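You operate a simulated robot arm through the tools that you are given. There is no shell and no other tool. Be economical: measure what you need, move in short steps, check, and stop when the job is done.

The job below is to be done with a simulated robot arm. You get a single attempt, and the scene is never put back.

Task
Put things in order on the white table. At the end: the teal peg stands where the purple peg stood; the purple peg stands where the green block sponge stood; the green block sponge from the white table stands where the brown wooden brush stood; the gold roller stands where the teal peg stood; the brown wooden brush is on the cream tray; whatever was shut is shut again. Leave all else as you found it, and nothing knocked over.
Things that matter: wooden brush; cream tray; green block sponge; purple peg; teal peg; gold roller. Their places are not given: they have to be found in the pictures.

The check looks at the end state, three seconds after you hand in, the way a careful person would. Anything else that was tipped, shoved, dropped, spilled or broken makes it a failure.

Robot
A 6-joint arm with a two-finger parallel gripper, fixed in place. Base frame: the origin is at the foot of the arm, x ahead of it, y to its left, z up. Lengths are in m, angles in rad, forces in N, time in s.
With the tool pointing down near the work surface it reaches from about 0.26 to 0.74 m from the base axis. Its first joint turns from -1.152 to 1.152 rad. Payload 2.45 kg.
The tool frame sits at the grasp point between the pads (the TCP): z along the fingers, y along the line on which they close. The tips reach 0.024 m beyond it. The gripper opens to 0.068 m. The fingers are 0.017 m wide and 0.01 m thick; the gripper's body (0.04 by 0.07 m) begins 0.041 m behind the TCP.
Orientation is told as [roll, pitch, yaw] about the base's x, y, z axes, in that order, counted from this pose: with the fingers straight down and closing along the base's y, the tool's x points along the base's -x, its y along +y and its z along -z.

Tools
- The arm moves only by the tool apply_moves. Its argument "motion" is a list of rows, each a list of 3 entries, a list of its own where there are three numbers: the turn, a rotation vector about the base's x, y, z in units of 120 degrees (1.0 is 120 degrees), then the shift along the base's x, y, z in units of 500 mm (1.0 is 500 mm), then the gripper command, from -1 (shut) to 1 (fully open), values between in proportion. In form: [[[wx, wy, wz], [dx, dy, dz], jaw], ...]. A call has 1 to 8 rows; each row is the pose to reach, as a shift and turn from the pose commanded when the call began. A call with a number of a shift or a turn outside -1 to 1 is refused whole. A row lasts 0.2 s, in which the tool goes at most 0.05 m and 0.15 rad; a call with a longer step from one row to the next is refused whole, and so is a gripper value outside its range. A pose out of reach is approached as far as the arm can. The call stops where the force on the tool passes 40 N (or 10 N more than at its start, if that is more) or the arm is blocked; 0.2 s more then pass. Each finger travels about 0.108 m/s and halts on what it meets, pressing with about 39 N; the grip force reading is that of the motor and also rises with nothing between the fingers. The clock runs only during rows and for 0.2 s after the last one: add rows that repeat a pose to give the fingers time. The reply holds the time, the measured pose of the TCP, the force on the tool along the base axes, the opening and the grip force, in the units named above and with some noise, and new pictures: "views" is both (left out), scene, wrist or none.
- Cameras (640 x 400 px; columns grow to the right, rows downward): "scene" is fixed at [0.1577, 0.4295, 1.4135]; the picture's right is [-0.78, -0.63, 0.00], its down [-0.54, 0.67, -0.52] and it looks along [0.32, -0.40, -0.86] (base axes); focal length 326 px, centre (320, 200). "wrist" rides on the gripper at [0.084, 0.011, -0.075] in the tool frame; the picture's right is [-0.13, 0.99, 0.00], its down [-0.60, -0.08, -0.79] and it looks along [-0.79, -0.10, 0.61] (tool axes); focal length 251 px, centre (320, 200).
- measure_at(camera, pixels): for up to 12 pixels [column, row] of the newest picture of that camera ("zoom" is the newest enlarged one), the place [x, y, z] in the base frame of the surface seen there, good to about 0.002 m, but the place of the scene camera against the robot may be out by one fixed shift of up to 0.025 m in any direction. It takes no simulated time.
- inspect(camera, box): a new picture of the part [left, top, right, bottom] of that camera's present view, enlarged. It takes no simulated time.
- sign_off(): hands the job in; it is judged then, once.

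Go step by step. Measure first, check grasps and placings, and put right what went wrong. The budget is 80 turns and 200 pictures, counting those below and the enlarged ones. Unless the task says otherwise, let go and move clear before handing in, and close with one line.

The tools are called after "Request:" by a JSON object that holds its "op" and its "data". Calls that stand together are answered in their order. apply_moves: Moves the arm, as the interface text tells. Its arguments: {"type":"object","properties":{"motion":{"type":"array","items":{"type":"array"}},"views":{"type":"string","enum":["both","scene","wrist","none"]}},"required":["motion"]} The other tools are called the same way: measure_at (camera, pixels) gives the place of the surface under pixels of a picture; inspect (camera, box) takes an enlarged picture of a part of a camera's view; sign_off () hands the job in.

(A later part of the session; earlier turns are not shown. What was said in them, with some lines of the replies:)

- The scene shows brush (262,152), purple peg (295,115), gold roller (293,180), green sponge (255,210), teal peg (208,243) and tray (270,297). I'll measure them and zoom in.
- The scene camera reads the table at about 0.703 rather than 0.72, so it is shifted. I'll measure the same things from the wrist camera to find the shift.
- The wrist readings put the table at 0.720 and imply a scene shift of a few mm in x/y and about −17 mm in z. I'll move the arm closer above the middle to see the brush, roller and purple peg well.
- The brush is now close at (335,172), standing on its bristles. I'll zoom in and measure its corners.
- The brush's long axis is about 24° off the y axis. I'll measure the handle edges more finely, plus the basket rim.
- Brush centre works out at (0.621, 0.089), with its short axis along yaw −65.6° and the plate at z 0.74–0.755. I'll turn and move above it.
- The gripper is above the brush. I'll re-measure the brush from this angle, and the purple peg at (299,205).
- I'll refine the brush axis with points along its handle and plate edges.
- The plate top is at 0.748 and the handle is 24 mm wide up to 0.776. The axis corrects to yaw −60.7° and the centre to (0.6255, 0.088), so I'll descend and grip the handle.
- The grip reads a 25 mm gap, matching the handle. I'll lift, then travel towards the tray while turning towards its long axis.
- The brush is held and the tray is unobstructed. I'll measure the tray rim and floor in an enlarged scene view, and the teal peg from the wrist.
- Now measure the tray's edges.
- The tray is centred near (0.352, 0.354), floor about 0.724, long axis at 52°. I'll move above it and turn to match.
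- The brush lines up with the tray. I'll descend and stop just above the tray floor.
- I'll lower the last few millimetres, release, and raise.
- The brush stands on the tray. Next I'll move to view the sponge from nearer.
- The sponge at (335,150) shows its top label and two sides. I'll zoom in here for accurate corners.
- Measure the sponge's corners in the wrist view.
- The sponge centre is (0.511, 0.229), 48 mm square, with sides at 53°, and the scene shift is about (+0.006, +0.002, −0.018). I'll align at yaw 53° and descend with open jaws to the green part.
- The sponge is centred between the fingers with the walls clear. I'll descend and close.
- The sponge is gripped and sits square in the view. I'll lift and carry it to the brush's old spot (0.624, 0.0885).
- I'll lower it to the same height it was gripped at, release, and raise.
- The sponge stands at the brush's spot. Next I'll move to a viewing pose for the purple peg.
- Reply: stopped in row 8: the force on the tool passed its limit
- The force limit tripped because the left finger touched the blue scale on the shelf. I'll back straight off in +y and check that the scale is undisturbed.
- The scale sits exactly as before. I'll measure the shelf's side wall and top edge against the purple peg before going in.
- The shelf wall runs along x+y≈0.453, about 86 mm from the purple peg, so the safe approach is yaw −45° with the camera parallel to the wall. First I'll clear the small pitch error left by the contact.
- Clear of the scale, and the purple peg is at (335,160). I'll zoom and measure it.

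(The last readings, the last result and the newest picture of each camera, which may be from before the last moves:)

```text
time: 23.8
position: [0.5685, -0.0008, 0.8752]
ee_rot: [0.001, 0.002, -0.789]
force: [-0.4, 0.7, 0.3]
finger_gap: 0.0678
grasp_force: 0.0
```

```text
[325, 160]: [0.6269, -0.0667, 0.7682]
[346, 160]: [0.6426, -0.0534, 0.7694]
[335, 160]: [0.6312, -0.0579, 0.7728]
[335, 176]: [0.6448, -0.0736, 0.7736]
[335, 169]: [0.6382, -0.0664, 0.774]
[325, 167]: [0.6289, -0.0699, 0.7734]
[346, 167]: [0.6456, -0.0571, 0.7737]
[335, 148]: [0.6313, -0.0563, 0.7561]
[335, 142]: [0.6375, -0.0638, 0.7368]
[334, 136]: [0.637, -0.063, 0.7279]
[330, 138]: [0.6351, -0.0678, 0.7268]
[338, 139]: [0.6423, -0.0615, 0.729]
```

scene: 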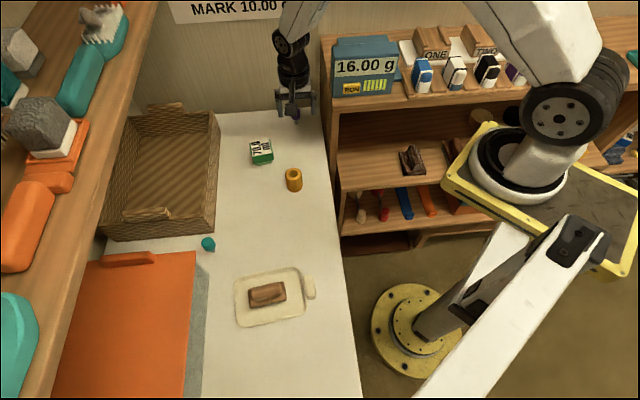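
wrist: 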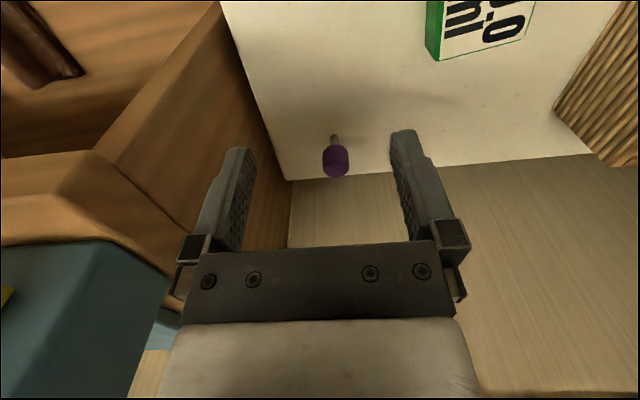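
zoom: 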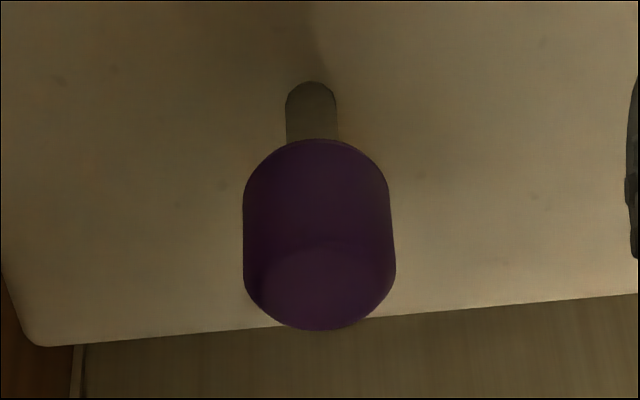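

The peg centre is (0.6385, −0.065), with the head from z 0.750 to 0.774. I'll move above it and come down partway with the jaws half open.

Request:
{"op": "apply_moves", "data": {"motion": [[[0, 0, 0], [0.05, -0.045, 0], 0.6], [[0, 0, 0], [0.1, -0.09, 0], 0.6], [[0, 0, 0], [0.139, -0.129, 0], 0.6], [[0, 0, 0], [0.139, -0.129, -0.06], 0.6], [[0, 0, 0], [0.139, -0.129, -0.12], 0.6], [[0, 0, 0], [0.139, -0.129, -0.12], 0.6]]}}

```text
time: 25.1
position: [0.6378, -0.0653, 0.8149]
ee_rot: [0.0, 0.001, -0.787]
force: [0.3, 0.9, 0.7]
finger_gap: 0.0542
grasp_force: 0.1
```

scene: 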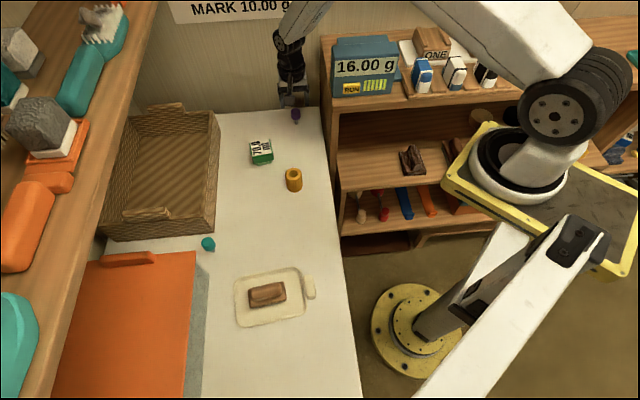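
wrist: 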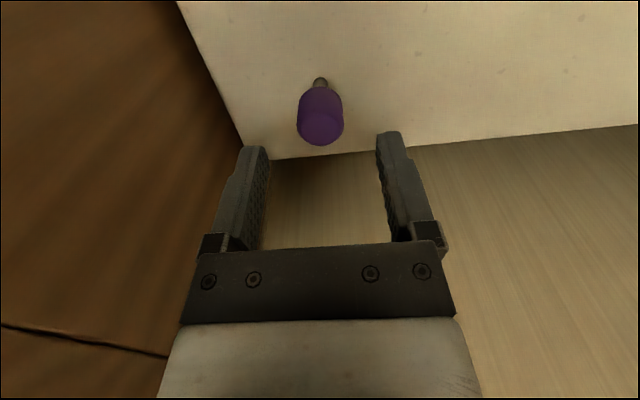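

The peg is centred between the fingers. I'll descend to the head and close.

Request:
{"op": "apply_moves", "data": {"motion": [[[0, 0, 0], [0, 0, -0.06], 0.6], [[0, 0, 0], [0, 0, -0.105], 0.6], [[0, 0, 0], [0, 0, -0.105], 0.6], [[0, 0, 0], [0, 0, -0.105], -1], [[0, 0, 0], [0, 0, -0.105], -1], [[0, 0, 0], [0, 0, -0.105], -1]]}}

```text
time: 26.6
position: [0.6377, -0.064, 0.7629]
ee_rot: [0.0, 0.002, -0.786]
force: [0.1, 0.4, -0.1]
finger_gap: 0.0252
grasp_force: 38.9
```

scene: 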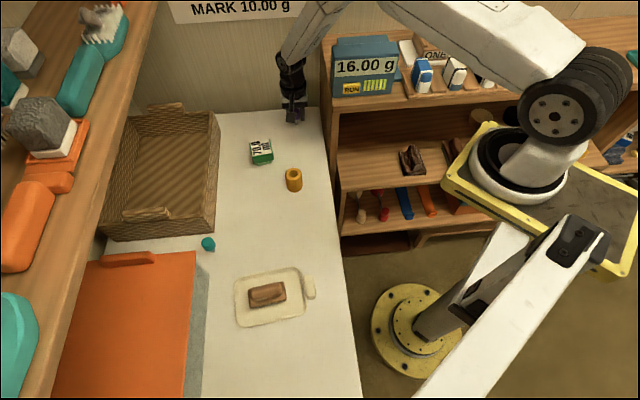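
wrist: 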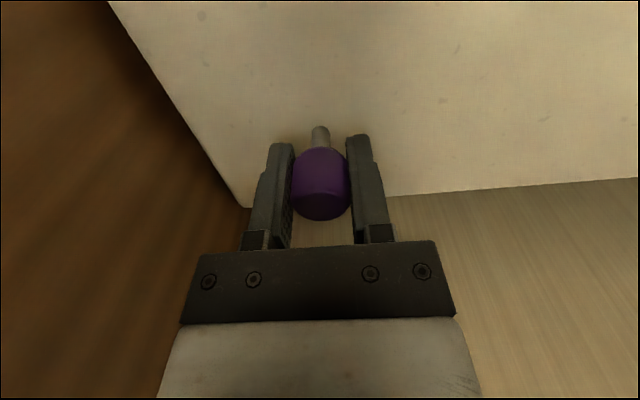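

The peg is gripped with a 25 mm gap. I'll lift and carry it towards the sponge's old place.

Request:
{"op": "apply_moves", "data": {"motion": [[[0, 0, 0], [0, 0, 0.09], -1], [[0, 0, 0], [0, 0, 0.18], -1], [[0, 0, 0], [-0.038, 0.088, 0.18], -1], [[0, 0, 0], [-0.076, 0.176, 0.18], -1], [[0, 0, 0], [-0.114, 0.264, 0.18], -1], [[0, 0, 0], [-0.152, 0.352, 0.18], -1], [[0, 0, 0], [-0.19, 0.44, 0.18], -1], [[0, 0, 0], [-0.228, 0.528, 0.18], -1]]}}

```text
time: 28.4
position: [0.5202, 0.2005, 0.8528]
ee_rot: [0.0, 0.001, -0.789]
force: [0.4, 1.0, 0.3]
finger_gap: 0.0254
grasp_force: 39.0
```

scene: 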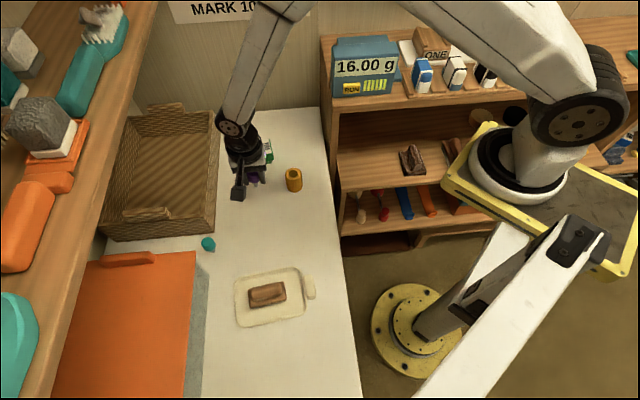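
wrist: 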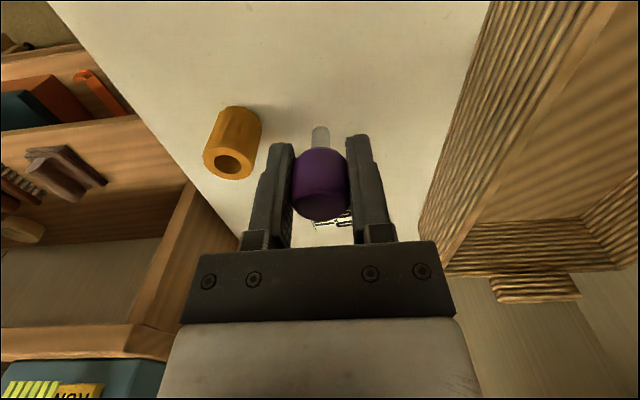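

Held upright. I'll move the last 3 cm and lower to the same height it was picked from, stopping just at the table before release.

Request:
{"op": "apply_moves", "data": {"motion": [[[0, 0, 0], [-0.023, 0.058, 0], -1], [[0, 0, 0], [-0.023, 0.058, -0.08], -1], [[0, 0, 0], [-0.023, 0.058, -0.15], -1], [[0, 0, 0], [-0.023, 0.058, -0.178], -1], [[0, 0, 0], [-0.023, 0.058, -0.179], -1], [[0, 0, 0], [-0.023, 0.058, -0.179], -1]]}}

```text
time: 29.8
position: [0.5131, 0.2292, 0.7633]
ee_rot: [0.0, 0.002, -0.786]
force: [0.5, 0.8, 0.6]
finger_gap: 0.0255
grasp_force: 39.6
```

scene: 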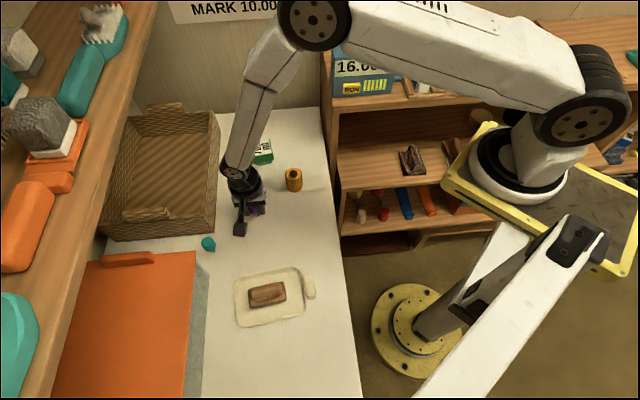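
wrist: 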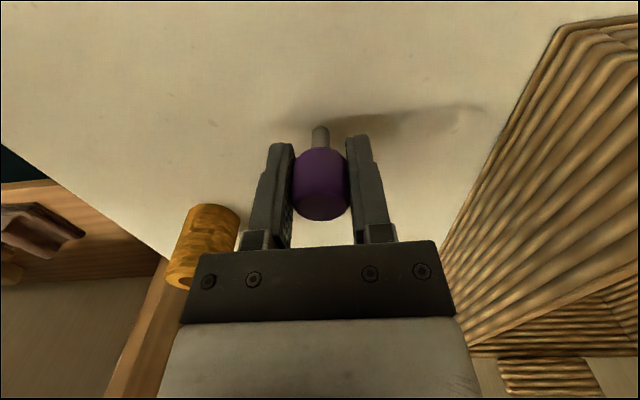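

The stem foot meets its shadow at (320,128). I'll release gently and rise.

Request:
{"op": "apply_moves", "data": {"motion": [[[0, 0, 0], [0, 0, -0.001], -1], [[0, 0, 0], [0, 0, -0.001], -0.1], [[0, 0, 0], [0, 0, -0.001], 0.4], [[0, 0, 0], [0, 0, -0.001], 0.4], [[0, 0, 0], [0, 0, 0.06], 0.4], [[0, 0, 0], [0, 0, 0.15], 0.4], [[0, 0, 0], [0, 0, 0.22], 0.4]]}}

```text
time: 31.4
position: [0.5124, 0.2292, 0.8741]
ee_rot: [-0.001, 0.003, -0.785]
force: [0.5, 0.7, -0.5]
finger_gap: 0.0475
grasp_force: 0.0
```

scene: 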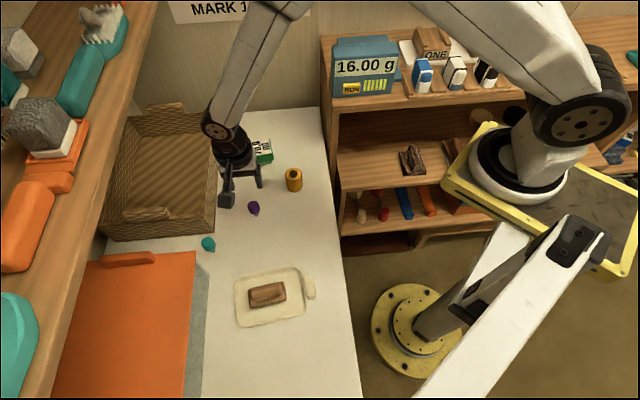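
wrist: 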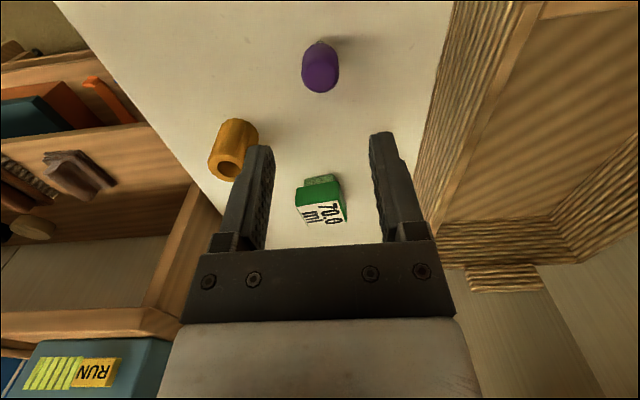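

I'll check the purple peg is still upright.

Request:
{"op": "inspect", "data": {"camera": "wrist", "box": [270, 20, 370, 110]}}

Request:
{"op": "inspect", "data": {"camera": "scene", "box": [220, 180, 300, 230]}}

Request:
{"op": "measure_at", "data": {"camera": "wrist", "pixels": [[321, 85], [321, 70], [310, 75], [332, 75], [320, 45], [320, 60]]}}

```text
4.44 times, centred on (320, 65) of wrist
```

zoom: 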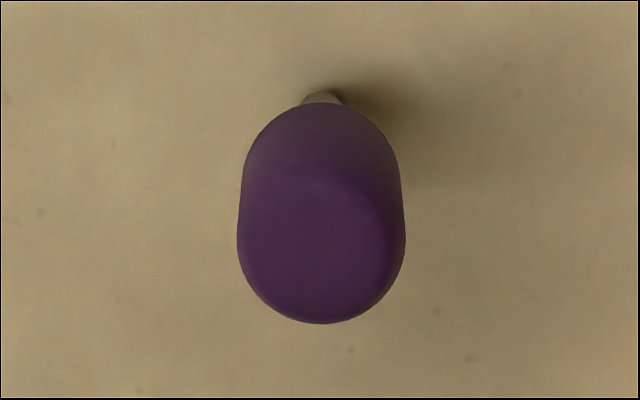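

```text
8.00 times, centred on (260, 205) of scene
```

zoom: 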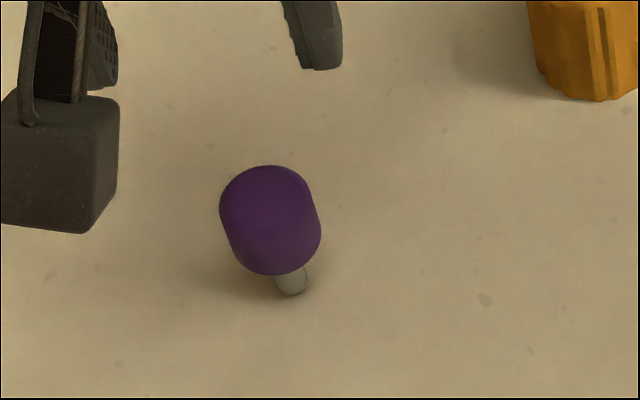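

```text
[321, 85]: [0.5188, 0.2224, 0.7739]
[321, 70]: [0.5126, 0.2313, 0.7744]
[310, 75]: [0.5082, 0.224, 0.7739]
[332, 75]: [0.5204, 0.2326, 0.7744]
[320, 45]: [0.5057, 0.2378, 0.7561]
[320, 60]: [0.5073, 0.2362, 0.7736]
```

The purple peg stands upright at (0.512, 0.229). Before going for the teal peg I'll measure the nearby box lid and basket.

Request:
{"op": "measure_at", "data": {"camera": "scene", "pixels": [[193, 254], [160, 257], [95, 262], [190, 300], [187, 340], [205, 265], [200, 300], [213, 231], [216, 190], [170, 238], [213, 180], [207, 205]]}}

Request:
{"op": "inspect", "data": {"camera": "scene", "box": [140, 180, 260, 280]}}

```text
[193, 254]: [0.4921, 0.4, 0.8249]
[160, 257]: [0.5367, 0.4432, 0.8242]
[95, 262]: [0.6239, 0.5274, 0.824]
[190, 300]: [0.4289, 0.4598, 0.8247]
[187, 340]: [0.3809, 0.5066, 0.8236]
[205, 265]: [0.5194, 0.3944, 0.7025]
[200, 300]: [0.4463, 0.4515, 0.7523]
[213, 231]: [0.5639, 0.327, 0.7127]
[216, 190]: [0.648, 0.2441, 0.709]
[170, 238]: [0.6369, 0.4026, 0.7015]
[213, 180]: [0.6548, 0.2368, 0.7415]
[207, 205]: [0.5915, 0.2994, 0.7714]
```

```text
4.00 times, centred on (200, 230) of scene
```

zoom: 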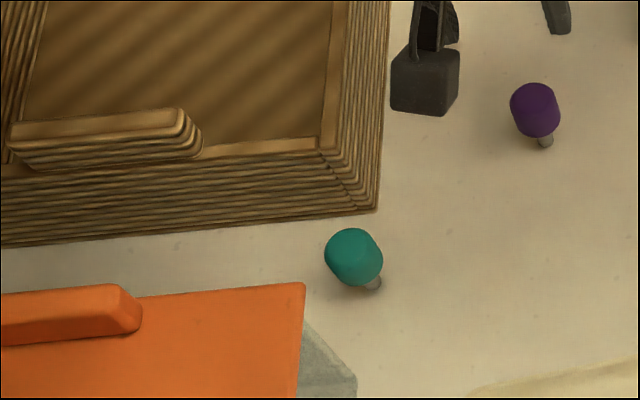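

The lid corner is about 58 mm from the teal peg on one side and the basket about 45 mm on the other. Closing along the gap-crossing direction at yaw +45° keeps the camera in the open, so I'll turn there while moving to a viewing pose.

Request:
{"op": "apply_moves", "data": {"motion": [[[0, 0, 0.065], [0, 0, 0.02], 0.4], [[0, 0, 0.13], [-0.01, 0.02, 0.02], 0.4], [[0, 0, 0.195], [-0.02, 0.04, 0.02], 0.4], [[0, 0, 0.26], [-0.04, 0.06, 0.02], 0.4], [[0, 0, 0.325], [-0.06, 0.08, 0.02], 0.4], [[0, 0, 0.39], [-0.08, 0.1, 0.02], 0.4], [[0, 0, 0.455], [-0.09, 0.12, 0.02], 0.4], [[0, 0, 0.52], [-0.092, 0.134, 0.02], 0.4]], "views": "none"}}

Request:
{"op": "apply_moves", "data": {"motion": [[[0, 0, 0.065], [0, 0, 0], 0.4], [[0, 0, 0.13], [0, 0, 0], 0.4], [[0, 0, 0.195], [0, 0, 0], 0.4], [[0, 0, 0.23], [0, 0, 0], 0.4], [[0, 0, 0.23], [0, 0, 0], 0.4]]}}

```text
time: 33.1
position: [0.4668, 0.2956, 0.8821]
ee_rot: [-0.001, 0.001, 0.305]
force: [0.6, 0.2, 0.1]
finger_gap: 0.0475
grasp_force: 0.2
```

```text
time: 34.4
position: [0.4676, 0.295, 0.8825]
ee_rot: [0.001, 0.002, 0.784]
force: [1.0, 0.1, -0.7]
finger_gap: 0.0474
grasp_force: 0.1
```

scene: 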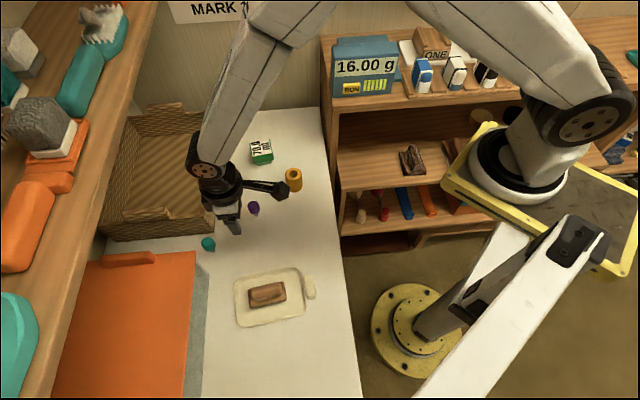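
wrist: 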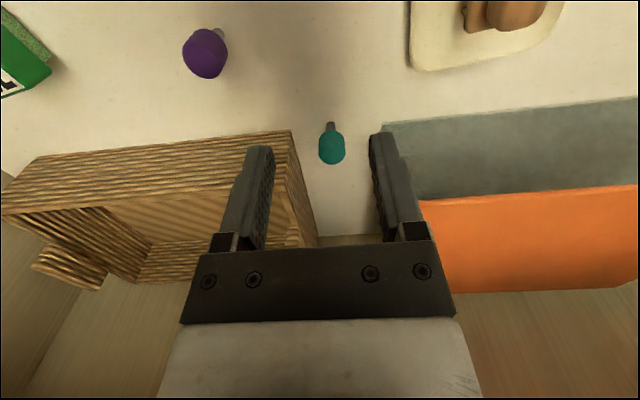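

Good view of the teal peg at (332,150) with the basket left and box right. Measuring.

Request:
{"op": "measure_at", "data": {"camera": "wrist", "pixels": [[332, 145], [332, 161], [321, 150], [344, 150], [332, 153], [331, 128], [331, 133], [385, 127], [420, 160], [425, 205], [294, 133], [312, 235]]}}

Request:
{"op": "inspect", "data": {"camera": "wrist", "box": [280, 110, 400, 185]}}

```text
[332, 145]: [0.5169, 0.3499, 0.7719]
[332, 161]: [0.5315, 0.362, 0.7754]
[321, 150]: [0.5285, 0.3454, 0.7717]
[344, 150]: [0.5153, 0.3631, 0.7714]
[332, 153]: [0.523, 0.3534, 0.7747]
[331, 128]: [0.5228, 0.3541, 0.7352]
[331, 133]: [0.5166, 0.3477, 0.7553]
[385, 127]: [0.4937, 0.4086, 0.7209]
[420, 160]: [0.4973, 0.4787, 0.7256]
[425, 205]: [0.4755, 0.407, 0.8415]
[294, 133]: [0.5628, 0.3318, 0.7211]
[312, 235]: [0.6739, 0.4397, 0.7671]
```

```text
5.33 times, centred on (340, 148) of wrist
```

zoom: 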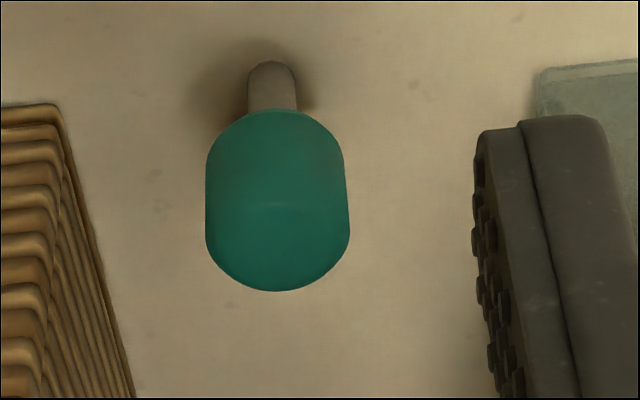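

The teal peg centre is (0.524, 0.356). I'll move above it and partway down with the jaws narrowed.

Request:
{"op": "apply_moves", "data": {"motion": [[[0, 0, 0], [0.057, 0.06, 0], 0.3], [[0, 0, 0], [0.1144, 0.121, 0], 0.3], [[0, 0, 0], [0.1144, 0.121, -0.07], 0.3], [[0, 0, 0], [0.1144, 0.121, -0.13], 0.3], [[0, 0, 0], [0.1144, 0.121, -0.13], 0.3]]}}

```text
time: 35.5
position: [0.5238, 0.3552, 0.8182]
ee_rot: [-0.001, 0.002, 0.782]
force: [-0.8, -0.5, 0.2]
finger_gap: 0.0441
grasp_force: 0.1
```

scene: 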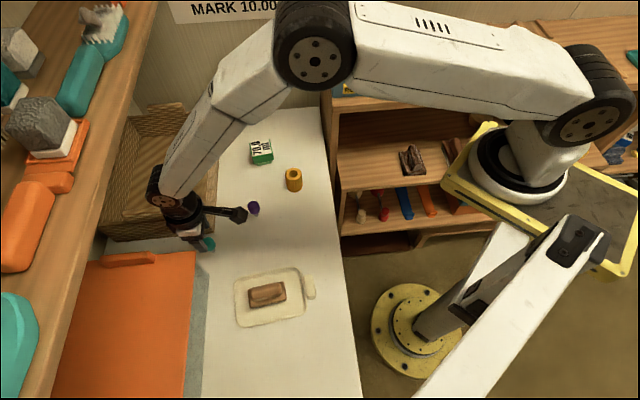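
wrist: 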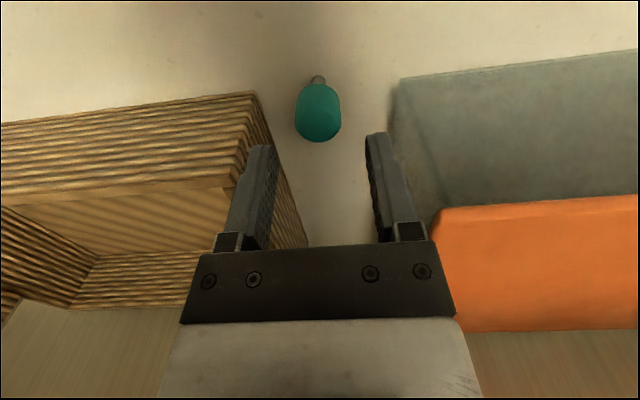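

Centred, with small but adequate clearance either side. I'll descend and close.

Request:
{"op": "apply_moves", "data": {"motion": [[[0, 0, 0], [0, 0, -0.05], 0.3], [[0, 0, 0], [0, 0, -0.09], 0.3], [[0, 0, 0], [0, 0, -0.11], 0.3], [[0, 0, 0], [0, 0, -0.11], 0.3], [[0, 0, 0], [0, 0, -0.11], -1], [[0, 0, 0], [0, 0, -0.11], -1], [[0, 0, 0], [0, 0, -0.11], -1]]}}

```text
time: 37.1
position: [0.5237, 0.3579, 0.7638]
ee_rot: [0.002, 0.003, 0.783]
force: [-0.2, 0.0, 1.0]
finger_gap: 0.0253
grasp_force: 39.0
```

scene: 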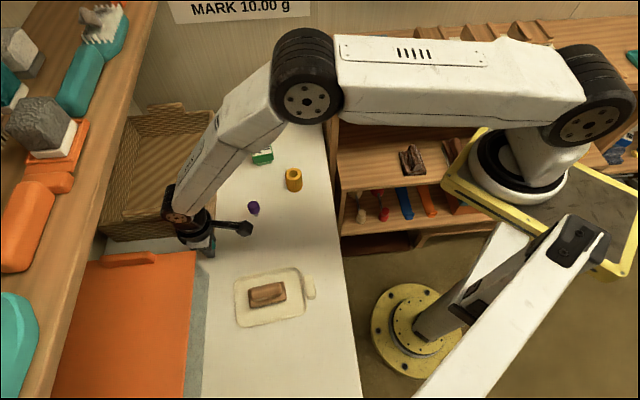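
wrist: 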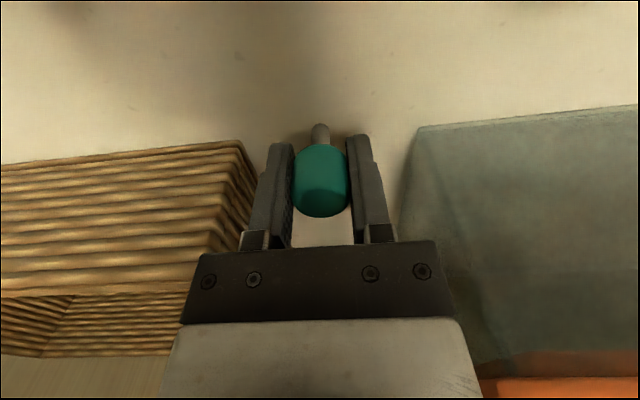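

The teal peg is held. I'll lift straight up, then travel while turning back to yaw −45°.

Request:
{"op": "apply_moves", "data": {"motion": [[[0, 0, 0], [0, 0, 0.09], -1], [[0, 0, 0], [0, 0, 0.18], -1], [[0, 0, -0.0625], [0.019, -0.07, 0.2], -1], [[0, 0, -0.125], [0.038, -0.14, 0.2], -1], [[0, 0, -0.1875], [0.057, -0.21, 0.2], -1], [[0, 0, -0.25], [0.076, -0.28, 0.2], -1], [[0, 0, -0.3125], [0.095, -0.35, 0.2], -1], [[0, 0, -0.375], [0.114, -0.42, 0.2], -1]]}}

```text
time: 39.0
position: [0.5796, 0.1462, 0.8635]
ee_rot: [0.0, 0.0, -0.004]
force: [-0.6, 0.3, 0.0]
finger_gap: 0.0252
grasp_force: 39.1
```

scene: 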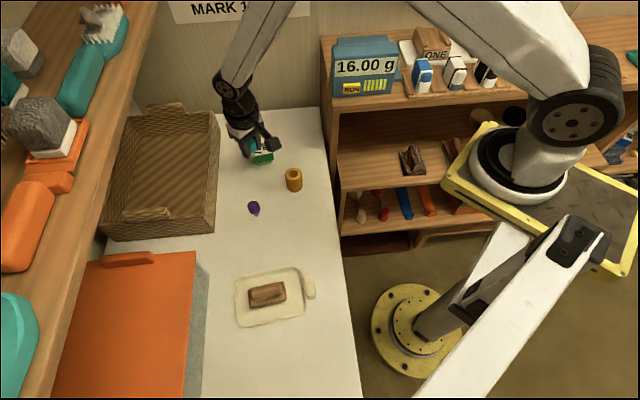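
wrist: 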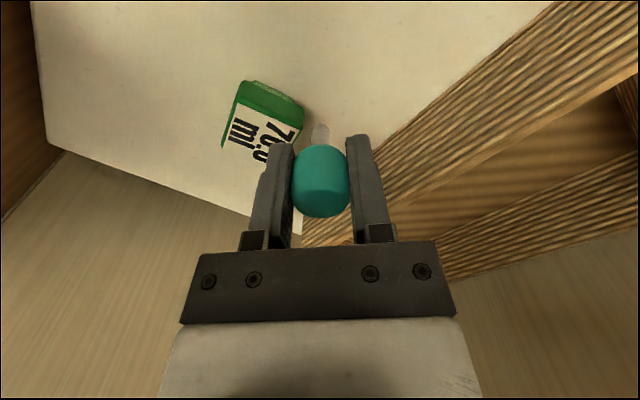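

All well; I'll continue over the purple peg's old spot.

Request:
{"op": "apply_moves", "data": {"motion": [[[0, 0, -0.0625], [0.0193, -0.0704, 0], -1], [[0, 0, -0.125], [0.0385, -0.1408, 0], -1], [[0, 0, -0.1875], [0.0578, -0.2113, 0], -1], [[0, 0, -0.25], [0.077, -0.2817, 0], -1], [[0, 0, -0.3125], [0.0963, -0.3521, 0], -1], [[0, 0, -0.375], [0.1155, -0.4225, 0], -1], [[0, 0, -0.375], [0.1155, -0.4225, 0], -1]]}}

```text
time: 40.5
position: [0.6372, -0.07, 0.8615]
ee_rot: [-0.001, 0.002, -0.789]
force: [-0.6, 0.7, 0.5]
finger_gap: 0.0253
grasp_force: 38.8
```

scene: 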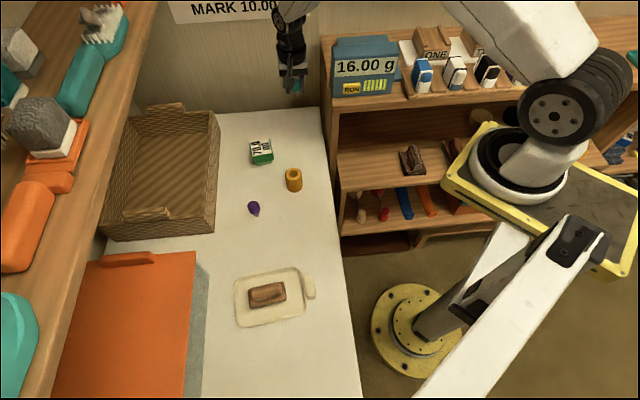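
wrist: 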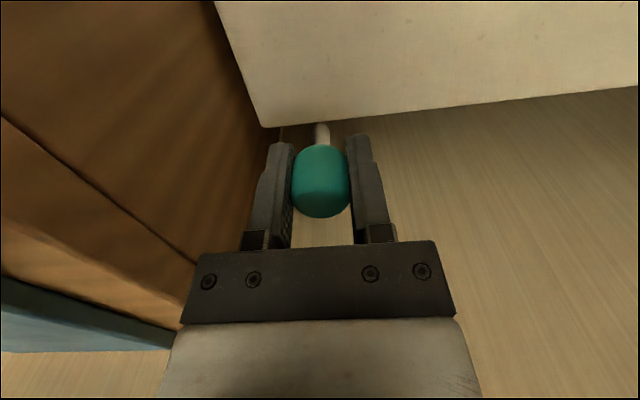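

y reads −0.070 against a target of −0.065, so I'll take a still reading to see if that is noise.

Request:
{"op": "apply_moves", "data": {"motion": [[[0, 0, 0], [0, 0, 0], -1]], "views": "none"}}

Request:
{"op": "apply_moves", "data": {"motion": [[[0, 0, 0], [0, 0, 0], -1]], "views": "none"}}

```text
time: 41.0
position: [0.6363, -0.0697, 0.8629]
ee_rot: [-0.001, 0.002, -0.786]
force: [0.0, -0.1, -0.4]
finger_gap: 0.0251
grasp_force: 39.6
```

```text
time: 41.4
position: [0.6375, -0.068, 0.8622]
ee_rot: [0.0, 0.001, -0.787]
force: [0.0, -0.4, -0.1]
finger_gap: 0.0252
grasp_force: 38.9
```

Mean is (0.637, −0.069), so I'll correct by +4.5 mm in y, then lower to the pick height.

Request:
{"op": "apply_moves", "data": {"motion": [[[0, 0, 0], [0.002, 0.009, 0], -1], [[0, 0, 0], [0.002, 0.009, -0.08], -1], [[0, 0, 0], [0.002, 0.009, -0.15], -1], [[0, 0, 0], [0.002, 0.009, -0.19], -1], [[0, 0, 0], [0.002, 0.009, -0.199], -1], [[0, 0, 0], [0.002, 0.009, -0.199], -1]]}}

```text
time: 42.8
position: [0.6399, -0.0609, 0.7645]
ee_rot: [-0.001, 0.0, -0.786]
force: [-0.8, -0.6, -0.5]
finger_gap: 0.0251
grasp_force: 38.4
```

scene: 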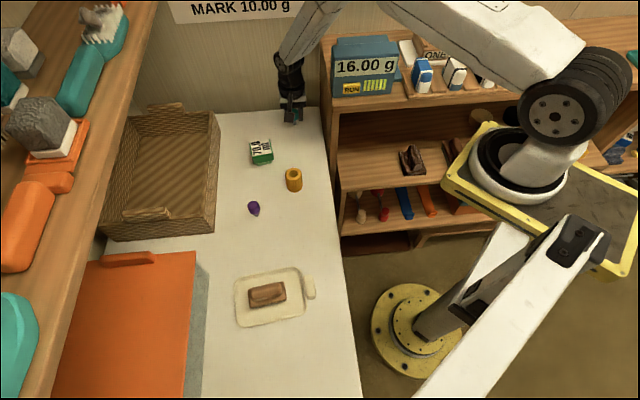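
wrist: 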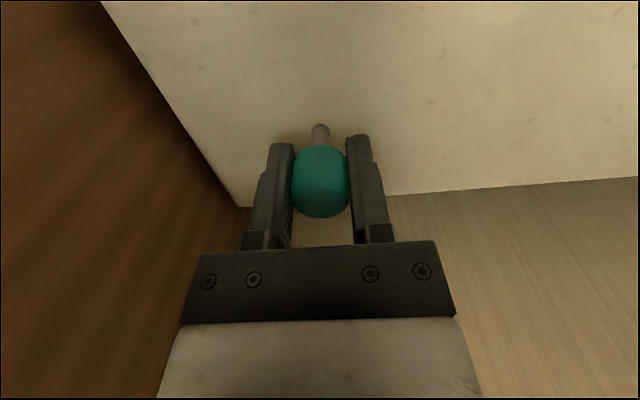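

The table-corner view matches the one from when the purple peg was gripped here. I'll release gently and rise.

Request:
{"op": "apply_moves", "data": {"motion": [[[0, 0, 0], [0, 0, -0.001], -1], [[0, 0, 0], [0, 0, -0.001], -0.1], [[0, 0, 0], [0, 0, -0.001], 0.4], [[0, 0, 0], [0, 0, -0.001], 0.4], [[0, 0, 0], [0, 0, 0.06], 0.4], [[0, 0, 0], [0, 0, 0.15], 0.4], [[0, 0, 0], [0, 0, 0.23], 0.4]]}}

```text
time: 44.4
position: [0.6393, -0.0604, 0.879]
ee_rot: [-0.002, 0.002, -0.786]
force: [-0.2, -0.6, 0.0]
finger_gap: 0.0476
grasp_force: 0.0
```

scene: 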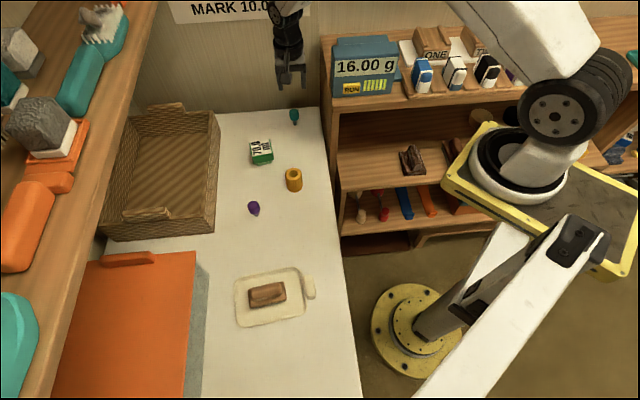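
wrist: 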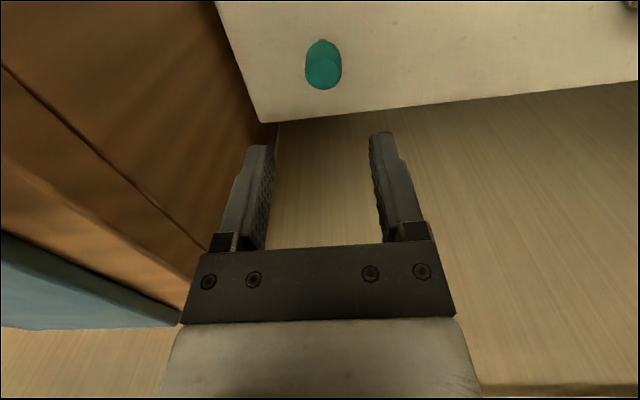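

The teal peg stands at (294,115), where the purple was. I'll move clear of the shelf and turn to yaw +45° for the roller.

Request:
{"op": "apply_moves", "data": {"motion": [[[0, 0, 0], [0, 0.09, 0], 0.6], [[0, 0, 0], [0, 0.18, 0], 0.6], [[0, 0, 0.0625], [-0.03, 0.2, 0], 0.6], [[0, 0, 0.125], [-0.06, 0.22, 0], 0.6], [[0, 0, 0.1875], [-0.09, 0.24, 0], 0.6], [[0, 0, 0.25], [-0.12, 0.26, 0], 0.6], [[0, 0, 0.3125], [-0.15, 0.27, 0], 0.6], [[0, 0, 0.375], [-0.18, 0.28, 0], 0.6]], "views": "none"}}

Request:
{"op": "apply_moves", "data": {"motion": [[[0, 0, 0.0625], [-0.035, 0, 0], 1], [[0, 0, 0.125], [-0.07, -0.01, 0], 1], [[0, 0, 0.1875], [-0.105, -0.02, 0], 1], [[0, 0, 0.25], [-0.14, -0.03, 0], 1], [[0, 0, 0.3125], [-0.175, -0.04, 0], 1], [[0, 0, 0.375], [-0.208, -0.05, 0], 1], [[0, 0, 0.375], [-0.208, -0.05, 0], 1]]}}

```text
time: 46.1
position: [0.5498, 0.08, 0.8765]
ee_rot: [0.001, 0.003, 0.0]
force: [0.3, -0.3, -0.6]
finger_gap: 0.0546
grasp_force: 0.1
```

```text
time: 47.8
position: [0.4458, 0.0552, 0.8784]
ee_rot: [0.0, 0.001, 0.787]
force: [-0.2, -0.1, -0.4]
finger_gap: 0.0677
grasp_force: 0.0
```

scene: 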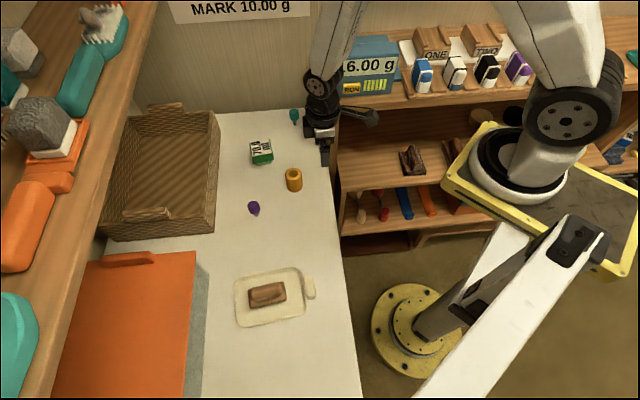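
wrist: 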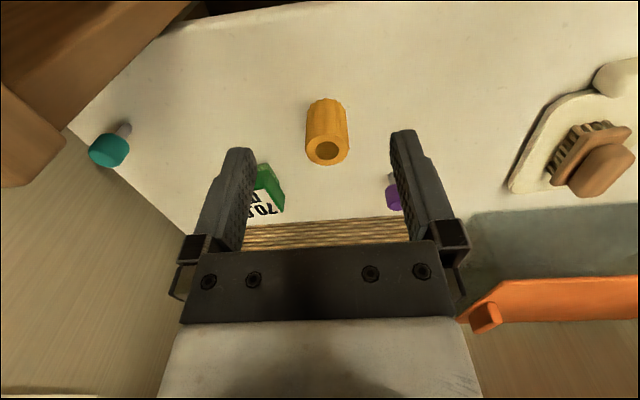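

The roller is at (327,130), centred ahead. Measuring its rim and base.

Request:
{"op": "measure_at", "data": {"camera": "wrist", "pixels": [[307, 150], [347, 150], [328, 138], [328, 163], [327, 110], [308, 115], [345, 115], [309, 157], [345, 157], [320, 100]]}}

Request:
{"op": "inspect", "data": {"camera": "wrist", "box": [287, 85, 367, 175]}}

```text
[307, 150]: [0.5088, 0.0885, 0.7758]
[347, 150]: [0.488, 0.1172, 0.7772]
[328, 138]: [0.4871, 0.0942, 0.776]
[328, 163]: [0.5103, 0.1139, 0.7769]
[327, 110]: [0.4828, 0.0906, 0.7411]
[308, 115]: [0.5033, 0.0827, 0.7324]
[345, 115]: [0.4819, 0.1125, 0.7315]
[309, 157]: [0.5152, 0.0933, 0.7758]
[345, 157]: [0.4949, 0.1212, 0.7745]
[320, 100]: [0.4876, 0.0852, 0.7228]
```

```text
4.44 times, centred on (327, 130) of wrist
```

zoom: 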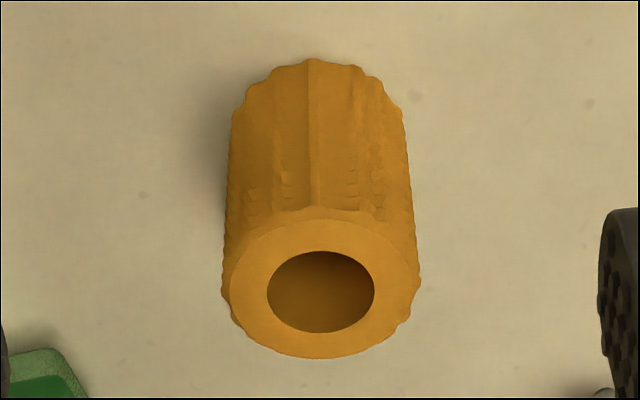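

The roller centre is (0.4985, 0.103), about 37 mm wide, top 0.777. I'll move over and descend with open jaws, then close.

Request:
{"op": "apply_moves", "data": {"motion": [[[0, 0, 0], [0.05, 0.046, 0], 1], [[0, 0, 0], [0.1054, 0.0956, 0], 1], [[0, 0, 0], [0.1054, 0.0956, -0.09], 1], [[0, 0, 0], [0.1054, 0.0956, -0.18], 1], [[0, 0, 0], [0.1054, 0.0956, -0.25], 1], [[0, 0, 0], [0.1054, 0.0956, -0.25], 1]]}}

```text
time: 49.1
position: [0.4969, 0.1031, 0.7518]
ee_rot: [0.0, 0.001, 0.784]
force: [-0.4, 0.3, -0.4]
finger_gap: 0.0681
grasp_force: 0.1
```

scene: 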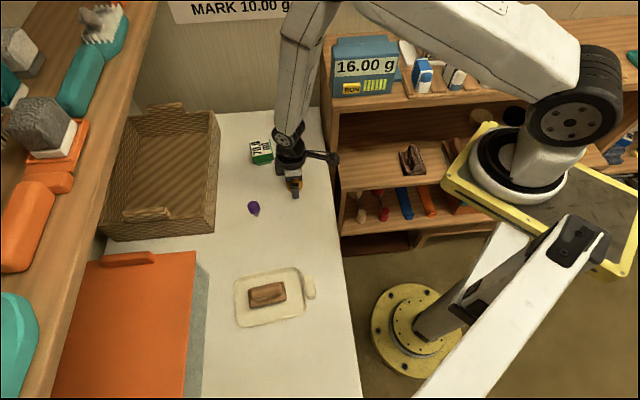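
wrist: 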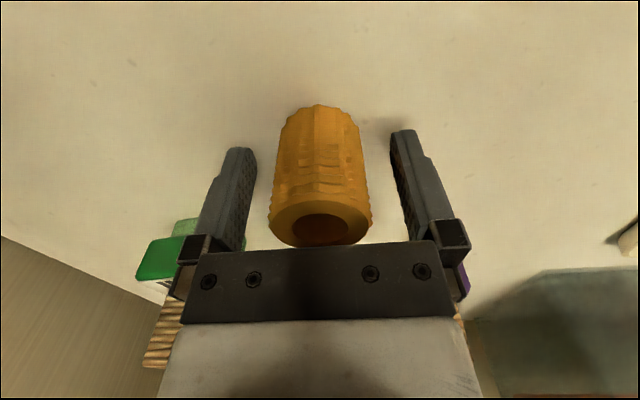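

The roller stands centred between the fingers. I'll close and lift.

Request:
{"op": "apply_moves", "data": {"motion": [[[0, 0, 0], [0, 0, 0], -1], [[0, 0, 0], [0, 0, 0], -1], [[0, 0, 0], [0, 0, 0], -1], [[0, 0, 0], [0, 0, 0.08], -1], [[0, 0, 0], [0, 0, 0.17], -1], [[0, 0, 0], [0, 0, 0.24], -1], [[0, 0, 0], [0, 0, 0.24], -1]]}}

```text
time: 50.8
position: [0.4968, 0.1027, 0.8745]
ee_rot: [0.0, 0.001, 0.784]
force: [0.3, -0.1, -0.3]
finger_gap: 0.0396
grasp_force: 39.1
```

scene: 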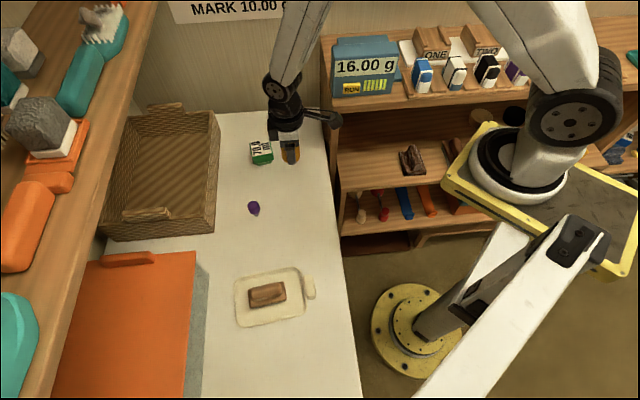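
wrist: 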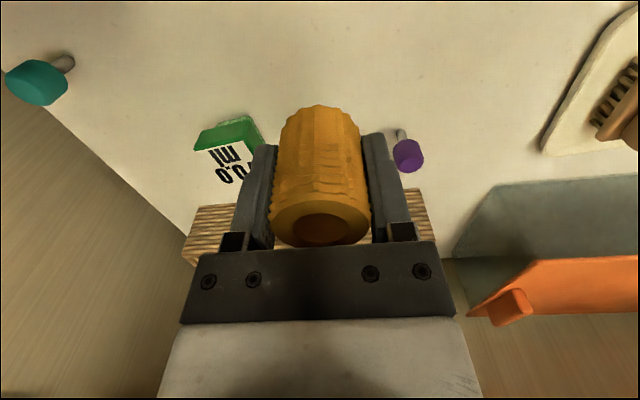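

The roller is held (gap 40 mm). I'll carry it over the teal peg's old spot.

Request:
{"op": "apply_moves", "data": {"motion": [[[0, 0, 0], [0.009, 0.0844, 0], -1], [[0, 0, 0], [0.018, 0.1689, 0], -1], [[0, 0, 0], [0.027, 0.2533, 0], -1], [[0, 0, 0], [0.036, 0.3377, 0], -1], [[0, 0, 0], [0.045, 0.4222, 0], -1], [[0, 0, 0], [0.054, 0.5066, 0], -1], [[0, 0, 0], [0.054, 0.5066, 0], -1]]}}

Request:
{"op": "apply_moves", "data": {"motion": [[[0, 0, 0], [0, 0, 0], -1]], "views": "none"}}

Request:
{"op": "apply_moves", "data": {"motion": [[[0, 0, 0], [0, 0, 0], -1]], "views": "none"}}

```text
time: 52.4
position: [0.5262, 0.3572, 0.8722]
ee_rot: [-0.001, 0.003, 0.784]
force: [0.0, -0.7, -0.3]
finger_gap: 0.0396
grasp_force: 39.3
```

scene: 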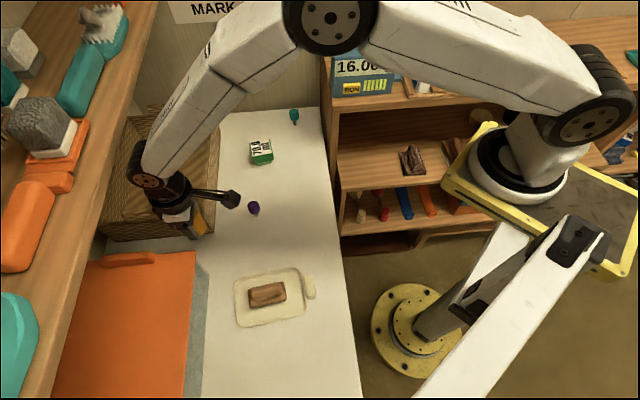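
wrist: 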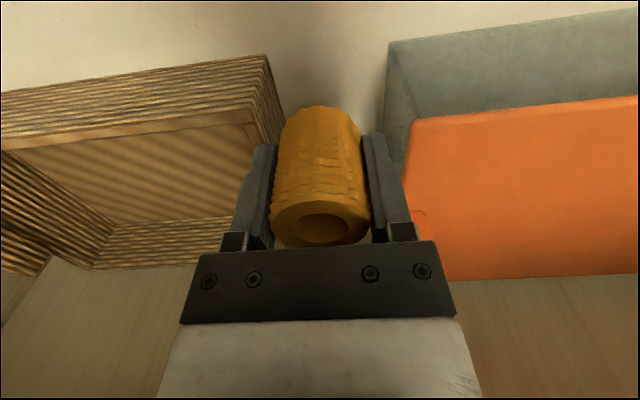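

```text
time: 52.8
position: [0.5259, 0.3567, 0.8733]
ee_rot: [0.0, 0.001, 0.781]
force: [0.4, 0.1, -1.4]
finger_gap: 0.0397
grasp_force: 39.0
```

```text
time: 53.1
position: [0.5267, 0.3568, 0.8722]
ee_rot: [0.001, 0.001, 0.783]
force: [-0.5, 0.4, -0.4]
finger_gap: 0.0398
grasp_force: 38.9
```

Mean is (0.526, 0.357), 2 mm off, so I'll correct and lower to the pick height slowly.

Request:
{"op": "apply_moves", "data": {"motion": [[[0, 0, 0], [-0.004, -0.001, -0.06], -1], [[0, 0, 0], [-0.004, -0.001, -0.12], -1], [[0, 0, 0], [-0.004, -0.001, -0.18], -1], [[0, 0, 0], [-0.004, -0.001, -0.22], -1], [[0, 0, 0], [-0.004, -0.001, -0.2385], -1], [[0, 0, 0], [-0.004, -0.001, -0.2385], -1]]}}

```text
time: 54.5
position: [0.5258, 0.356, 0.7534]
ee_rot: [-0.001, 0.002, 0.784]
force: [0.1, -0.2, -0.4]
finger_gap: 0.0395
grasp_force: 39.1
```

scene: 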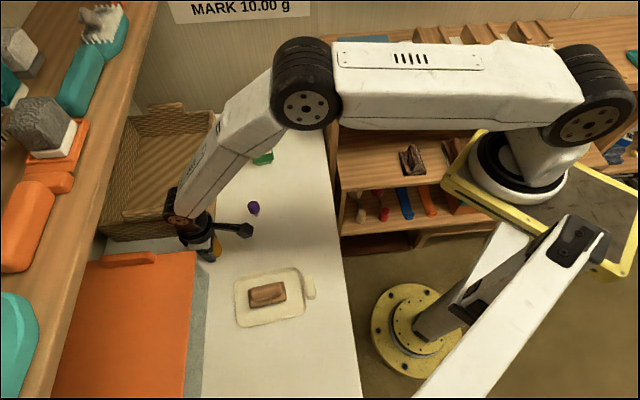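
wrist: 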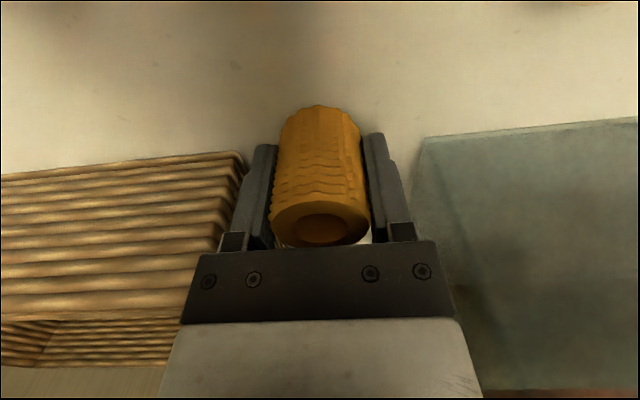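

On the spot with fingers clear of the basket. I'll seat it, open only about 5 mm per side, and rise.

Request:
{"op": "apply_moves", "data": {"motion": [[[0, 0, 0], [0, 0, -0.0018], -1], [[0, 0, 0], [0, 0, -0.0018], 0.42], [[0, 0, 0], [0, 0, -0.0018], 0.42], [[0, 0, 0], [0, 0, 0.05], 0.42], [[0, 0, 0], [0, 0, 0.12], 0.42], [[0, 0, 0], [0, 0, 0.2], 0.42], [[0, 0, 0], [-0.04, -0.04, 0.26], 0.42]]}}

```text
time: 56.1
position: [0.5037, 0.3336, 0.8844]
ee_rot: [0.002, 0.001, 0.784]
force: [-0.6, -0.9, -0.7]
finger_gap: 0.0481
grasp_force: 0.1
```

scene: 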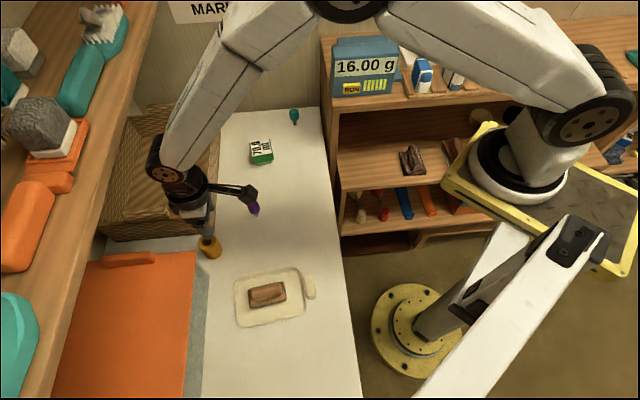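
wrist: 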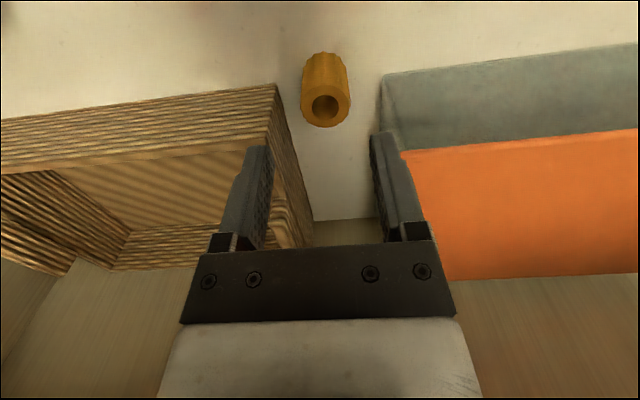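

The roller stands in place. I'll retreat up and back so the scene camera sees everything.

Request:
{"op": "apply_moves", "data": {"motion": [[[0, 0, 0], [-0.03, -0.05, 0.05], 0.42], [[0, 0, 0], [-0.06, -0.1, 0.1], 0.42], [[0, 0, 0], [-0.09, -0.15, 0.15], 0.42], [[0, 0, 0], [-0.12, -0.2, 0.2], 0.42], [[0, 0, 0], [-0.15, -0.26, 0.23], 0.42], [[0, 0, 0], [-0.18, -0.33, 0.25], 0.42], [[0, 0, 0], [-0.2, -0.4, 0.25], 0.42], [[0, 0, 0], [-0.2, -0.4, 0.25], 0.42]]}}

Request:
{"op": "inspect", "data": {"camera": "scene", "box": [180, 90, 340, 190]}}

Request:
{"op": "inspect", "data": {"camera": "scene", "box": [170, 190, 340, 330]}}

Request:
{"op": "measure_at", "data": {"camera": "scene", "pixels": [[294, 112], [262, 150], [253, 206], [208, 241], [201, 246], [215, 246], [208, 235], [268, 293]]}}

```text
time: 58.0
position: [0.402, 0.1347, 1.0096]
ee_rot: [0.0, 0.003, 0.783]
force: [-0.6, 0.5, -0.8]
finger_gap: 0.0485
grasp_force: 0.1
```

scene: 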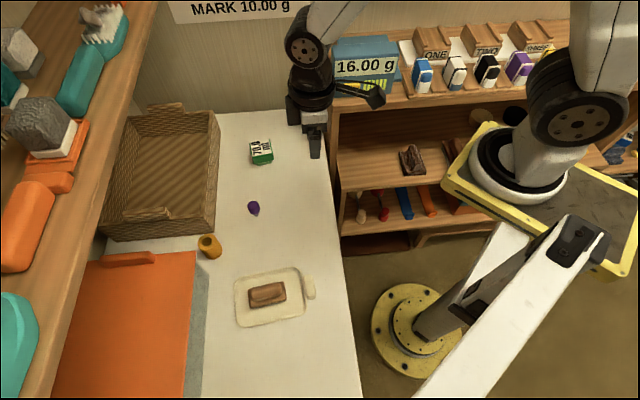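
wrist: 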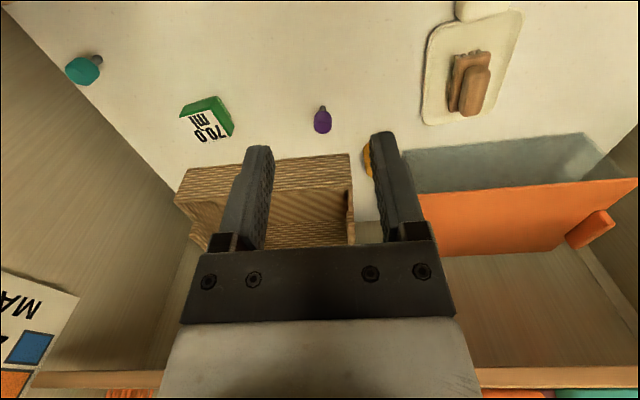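

```text
4.00 times, centred on (260, 140) of scene
```

zoom: 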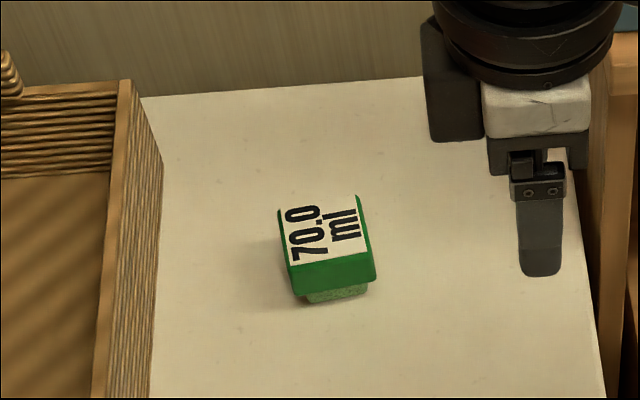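

```text
2.86 times, centred on (255, 260) of scene
```

zoom: 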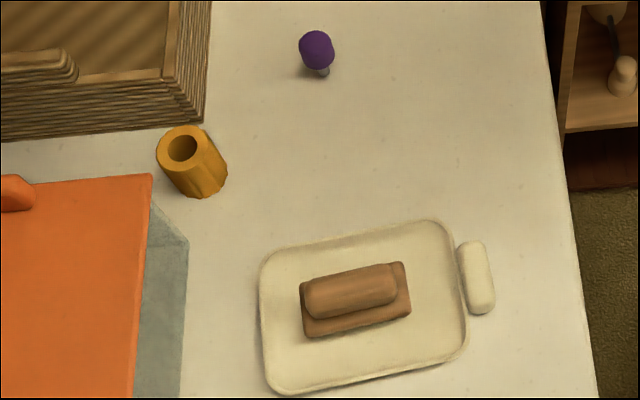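

```text
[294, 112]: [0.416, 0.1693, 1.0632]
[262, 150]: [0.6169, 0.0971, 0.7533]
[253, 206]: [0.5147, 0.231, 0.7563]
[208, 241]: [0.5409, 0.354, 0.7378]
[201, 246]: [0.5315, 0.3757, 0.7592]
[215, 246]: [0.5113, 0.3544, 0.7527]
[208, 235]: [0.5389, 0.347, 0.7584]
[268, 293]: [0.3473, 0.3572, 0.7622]
```

Everything stands where it should: teal at wrist (85,70), sponge (262,150), purple (253,207), roller (209,246) and the brush flat on the tray. The lid, basket and scale are unchanged, so I'm handing in.

Request:
{"op": "sign_off", "data": {}}

```text
The job is handed in.
```

The job is handed in: all five objects stand upright in their new places, and nothing that was shut was opened. A finger did bump the blue scale on the shelf once, but it looked unmoved afterwards.
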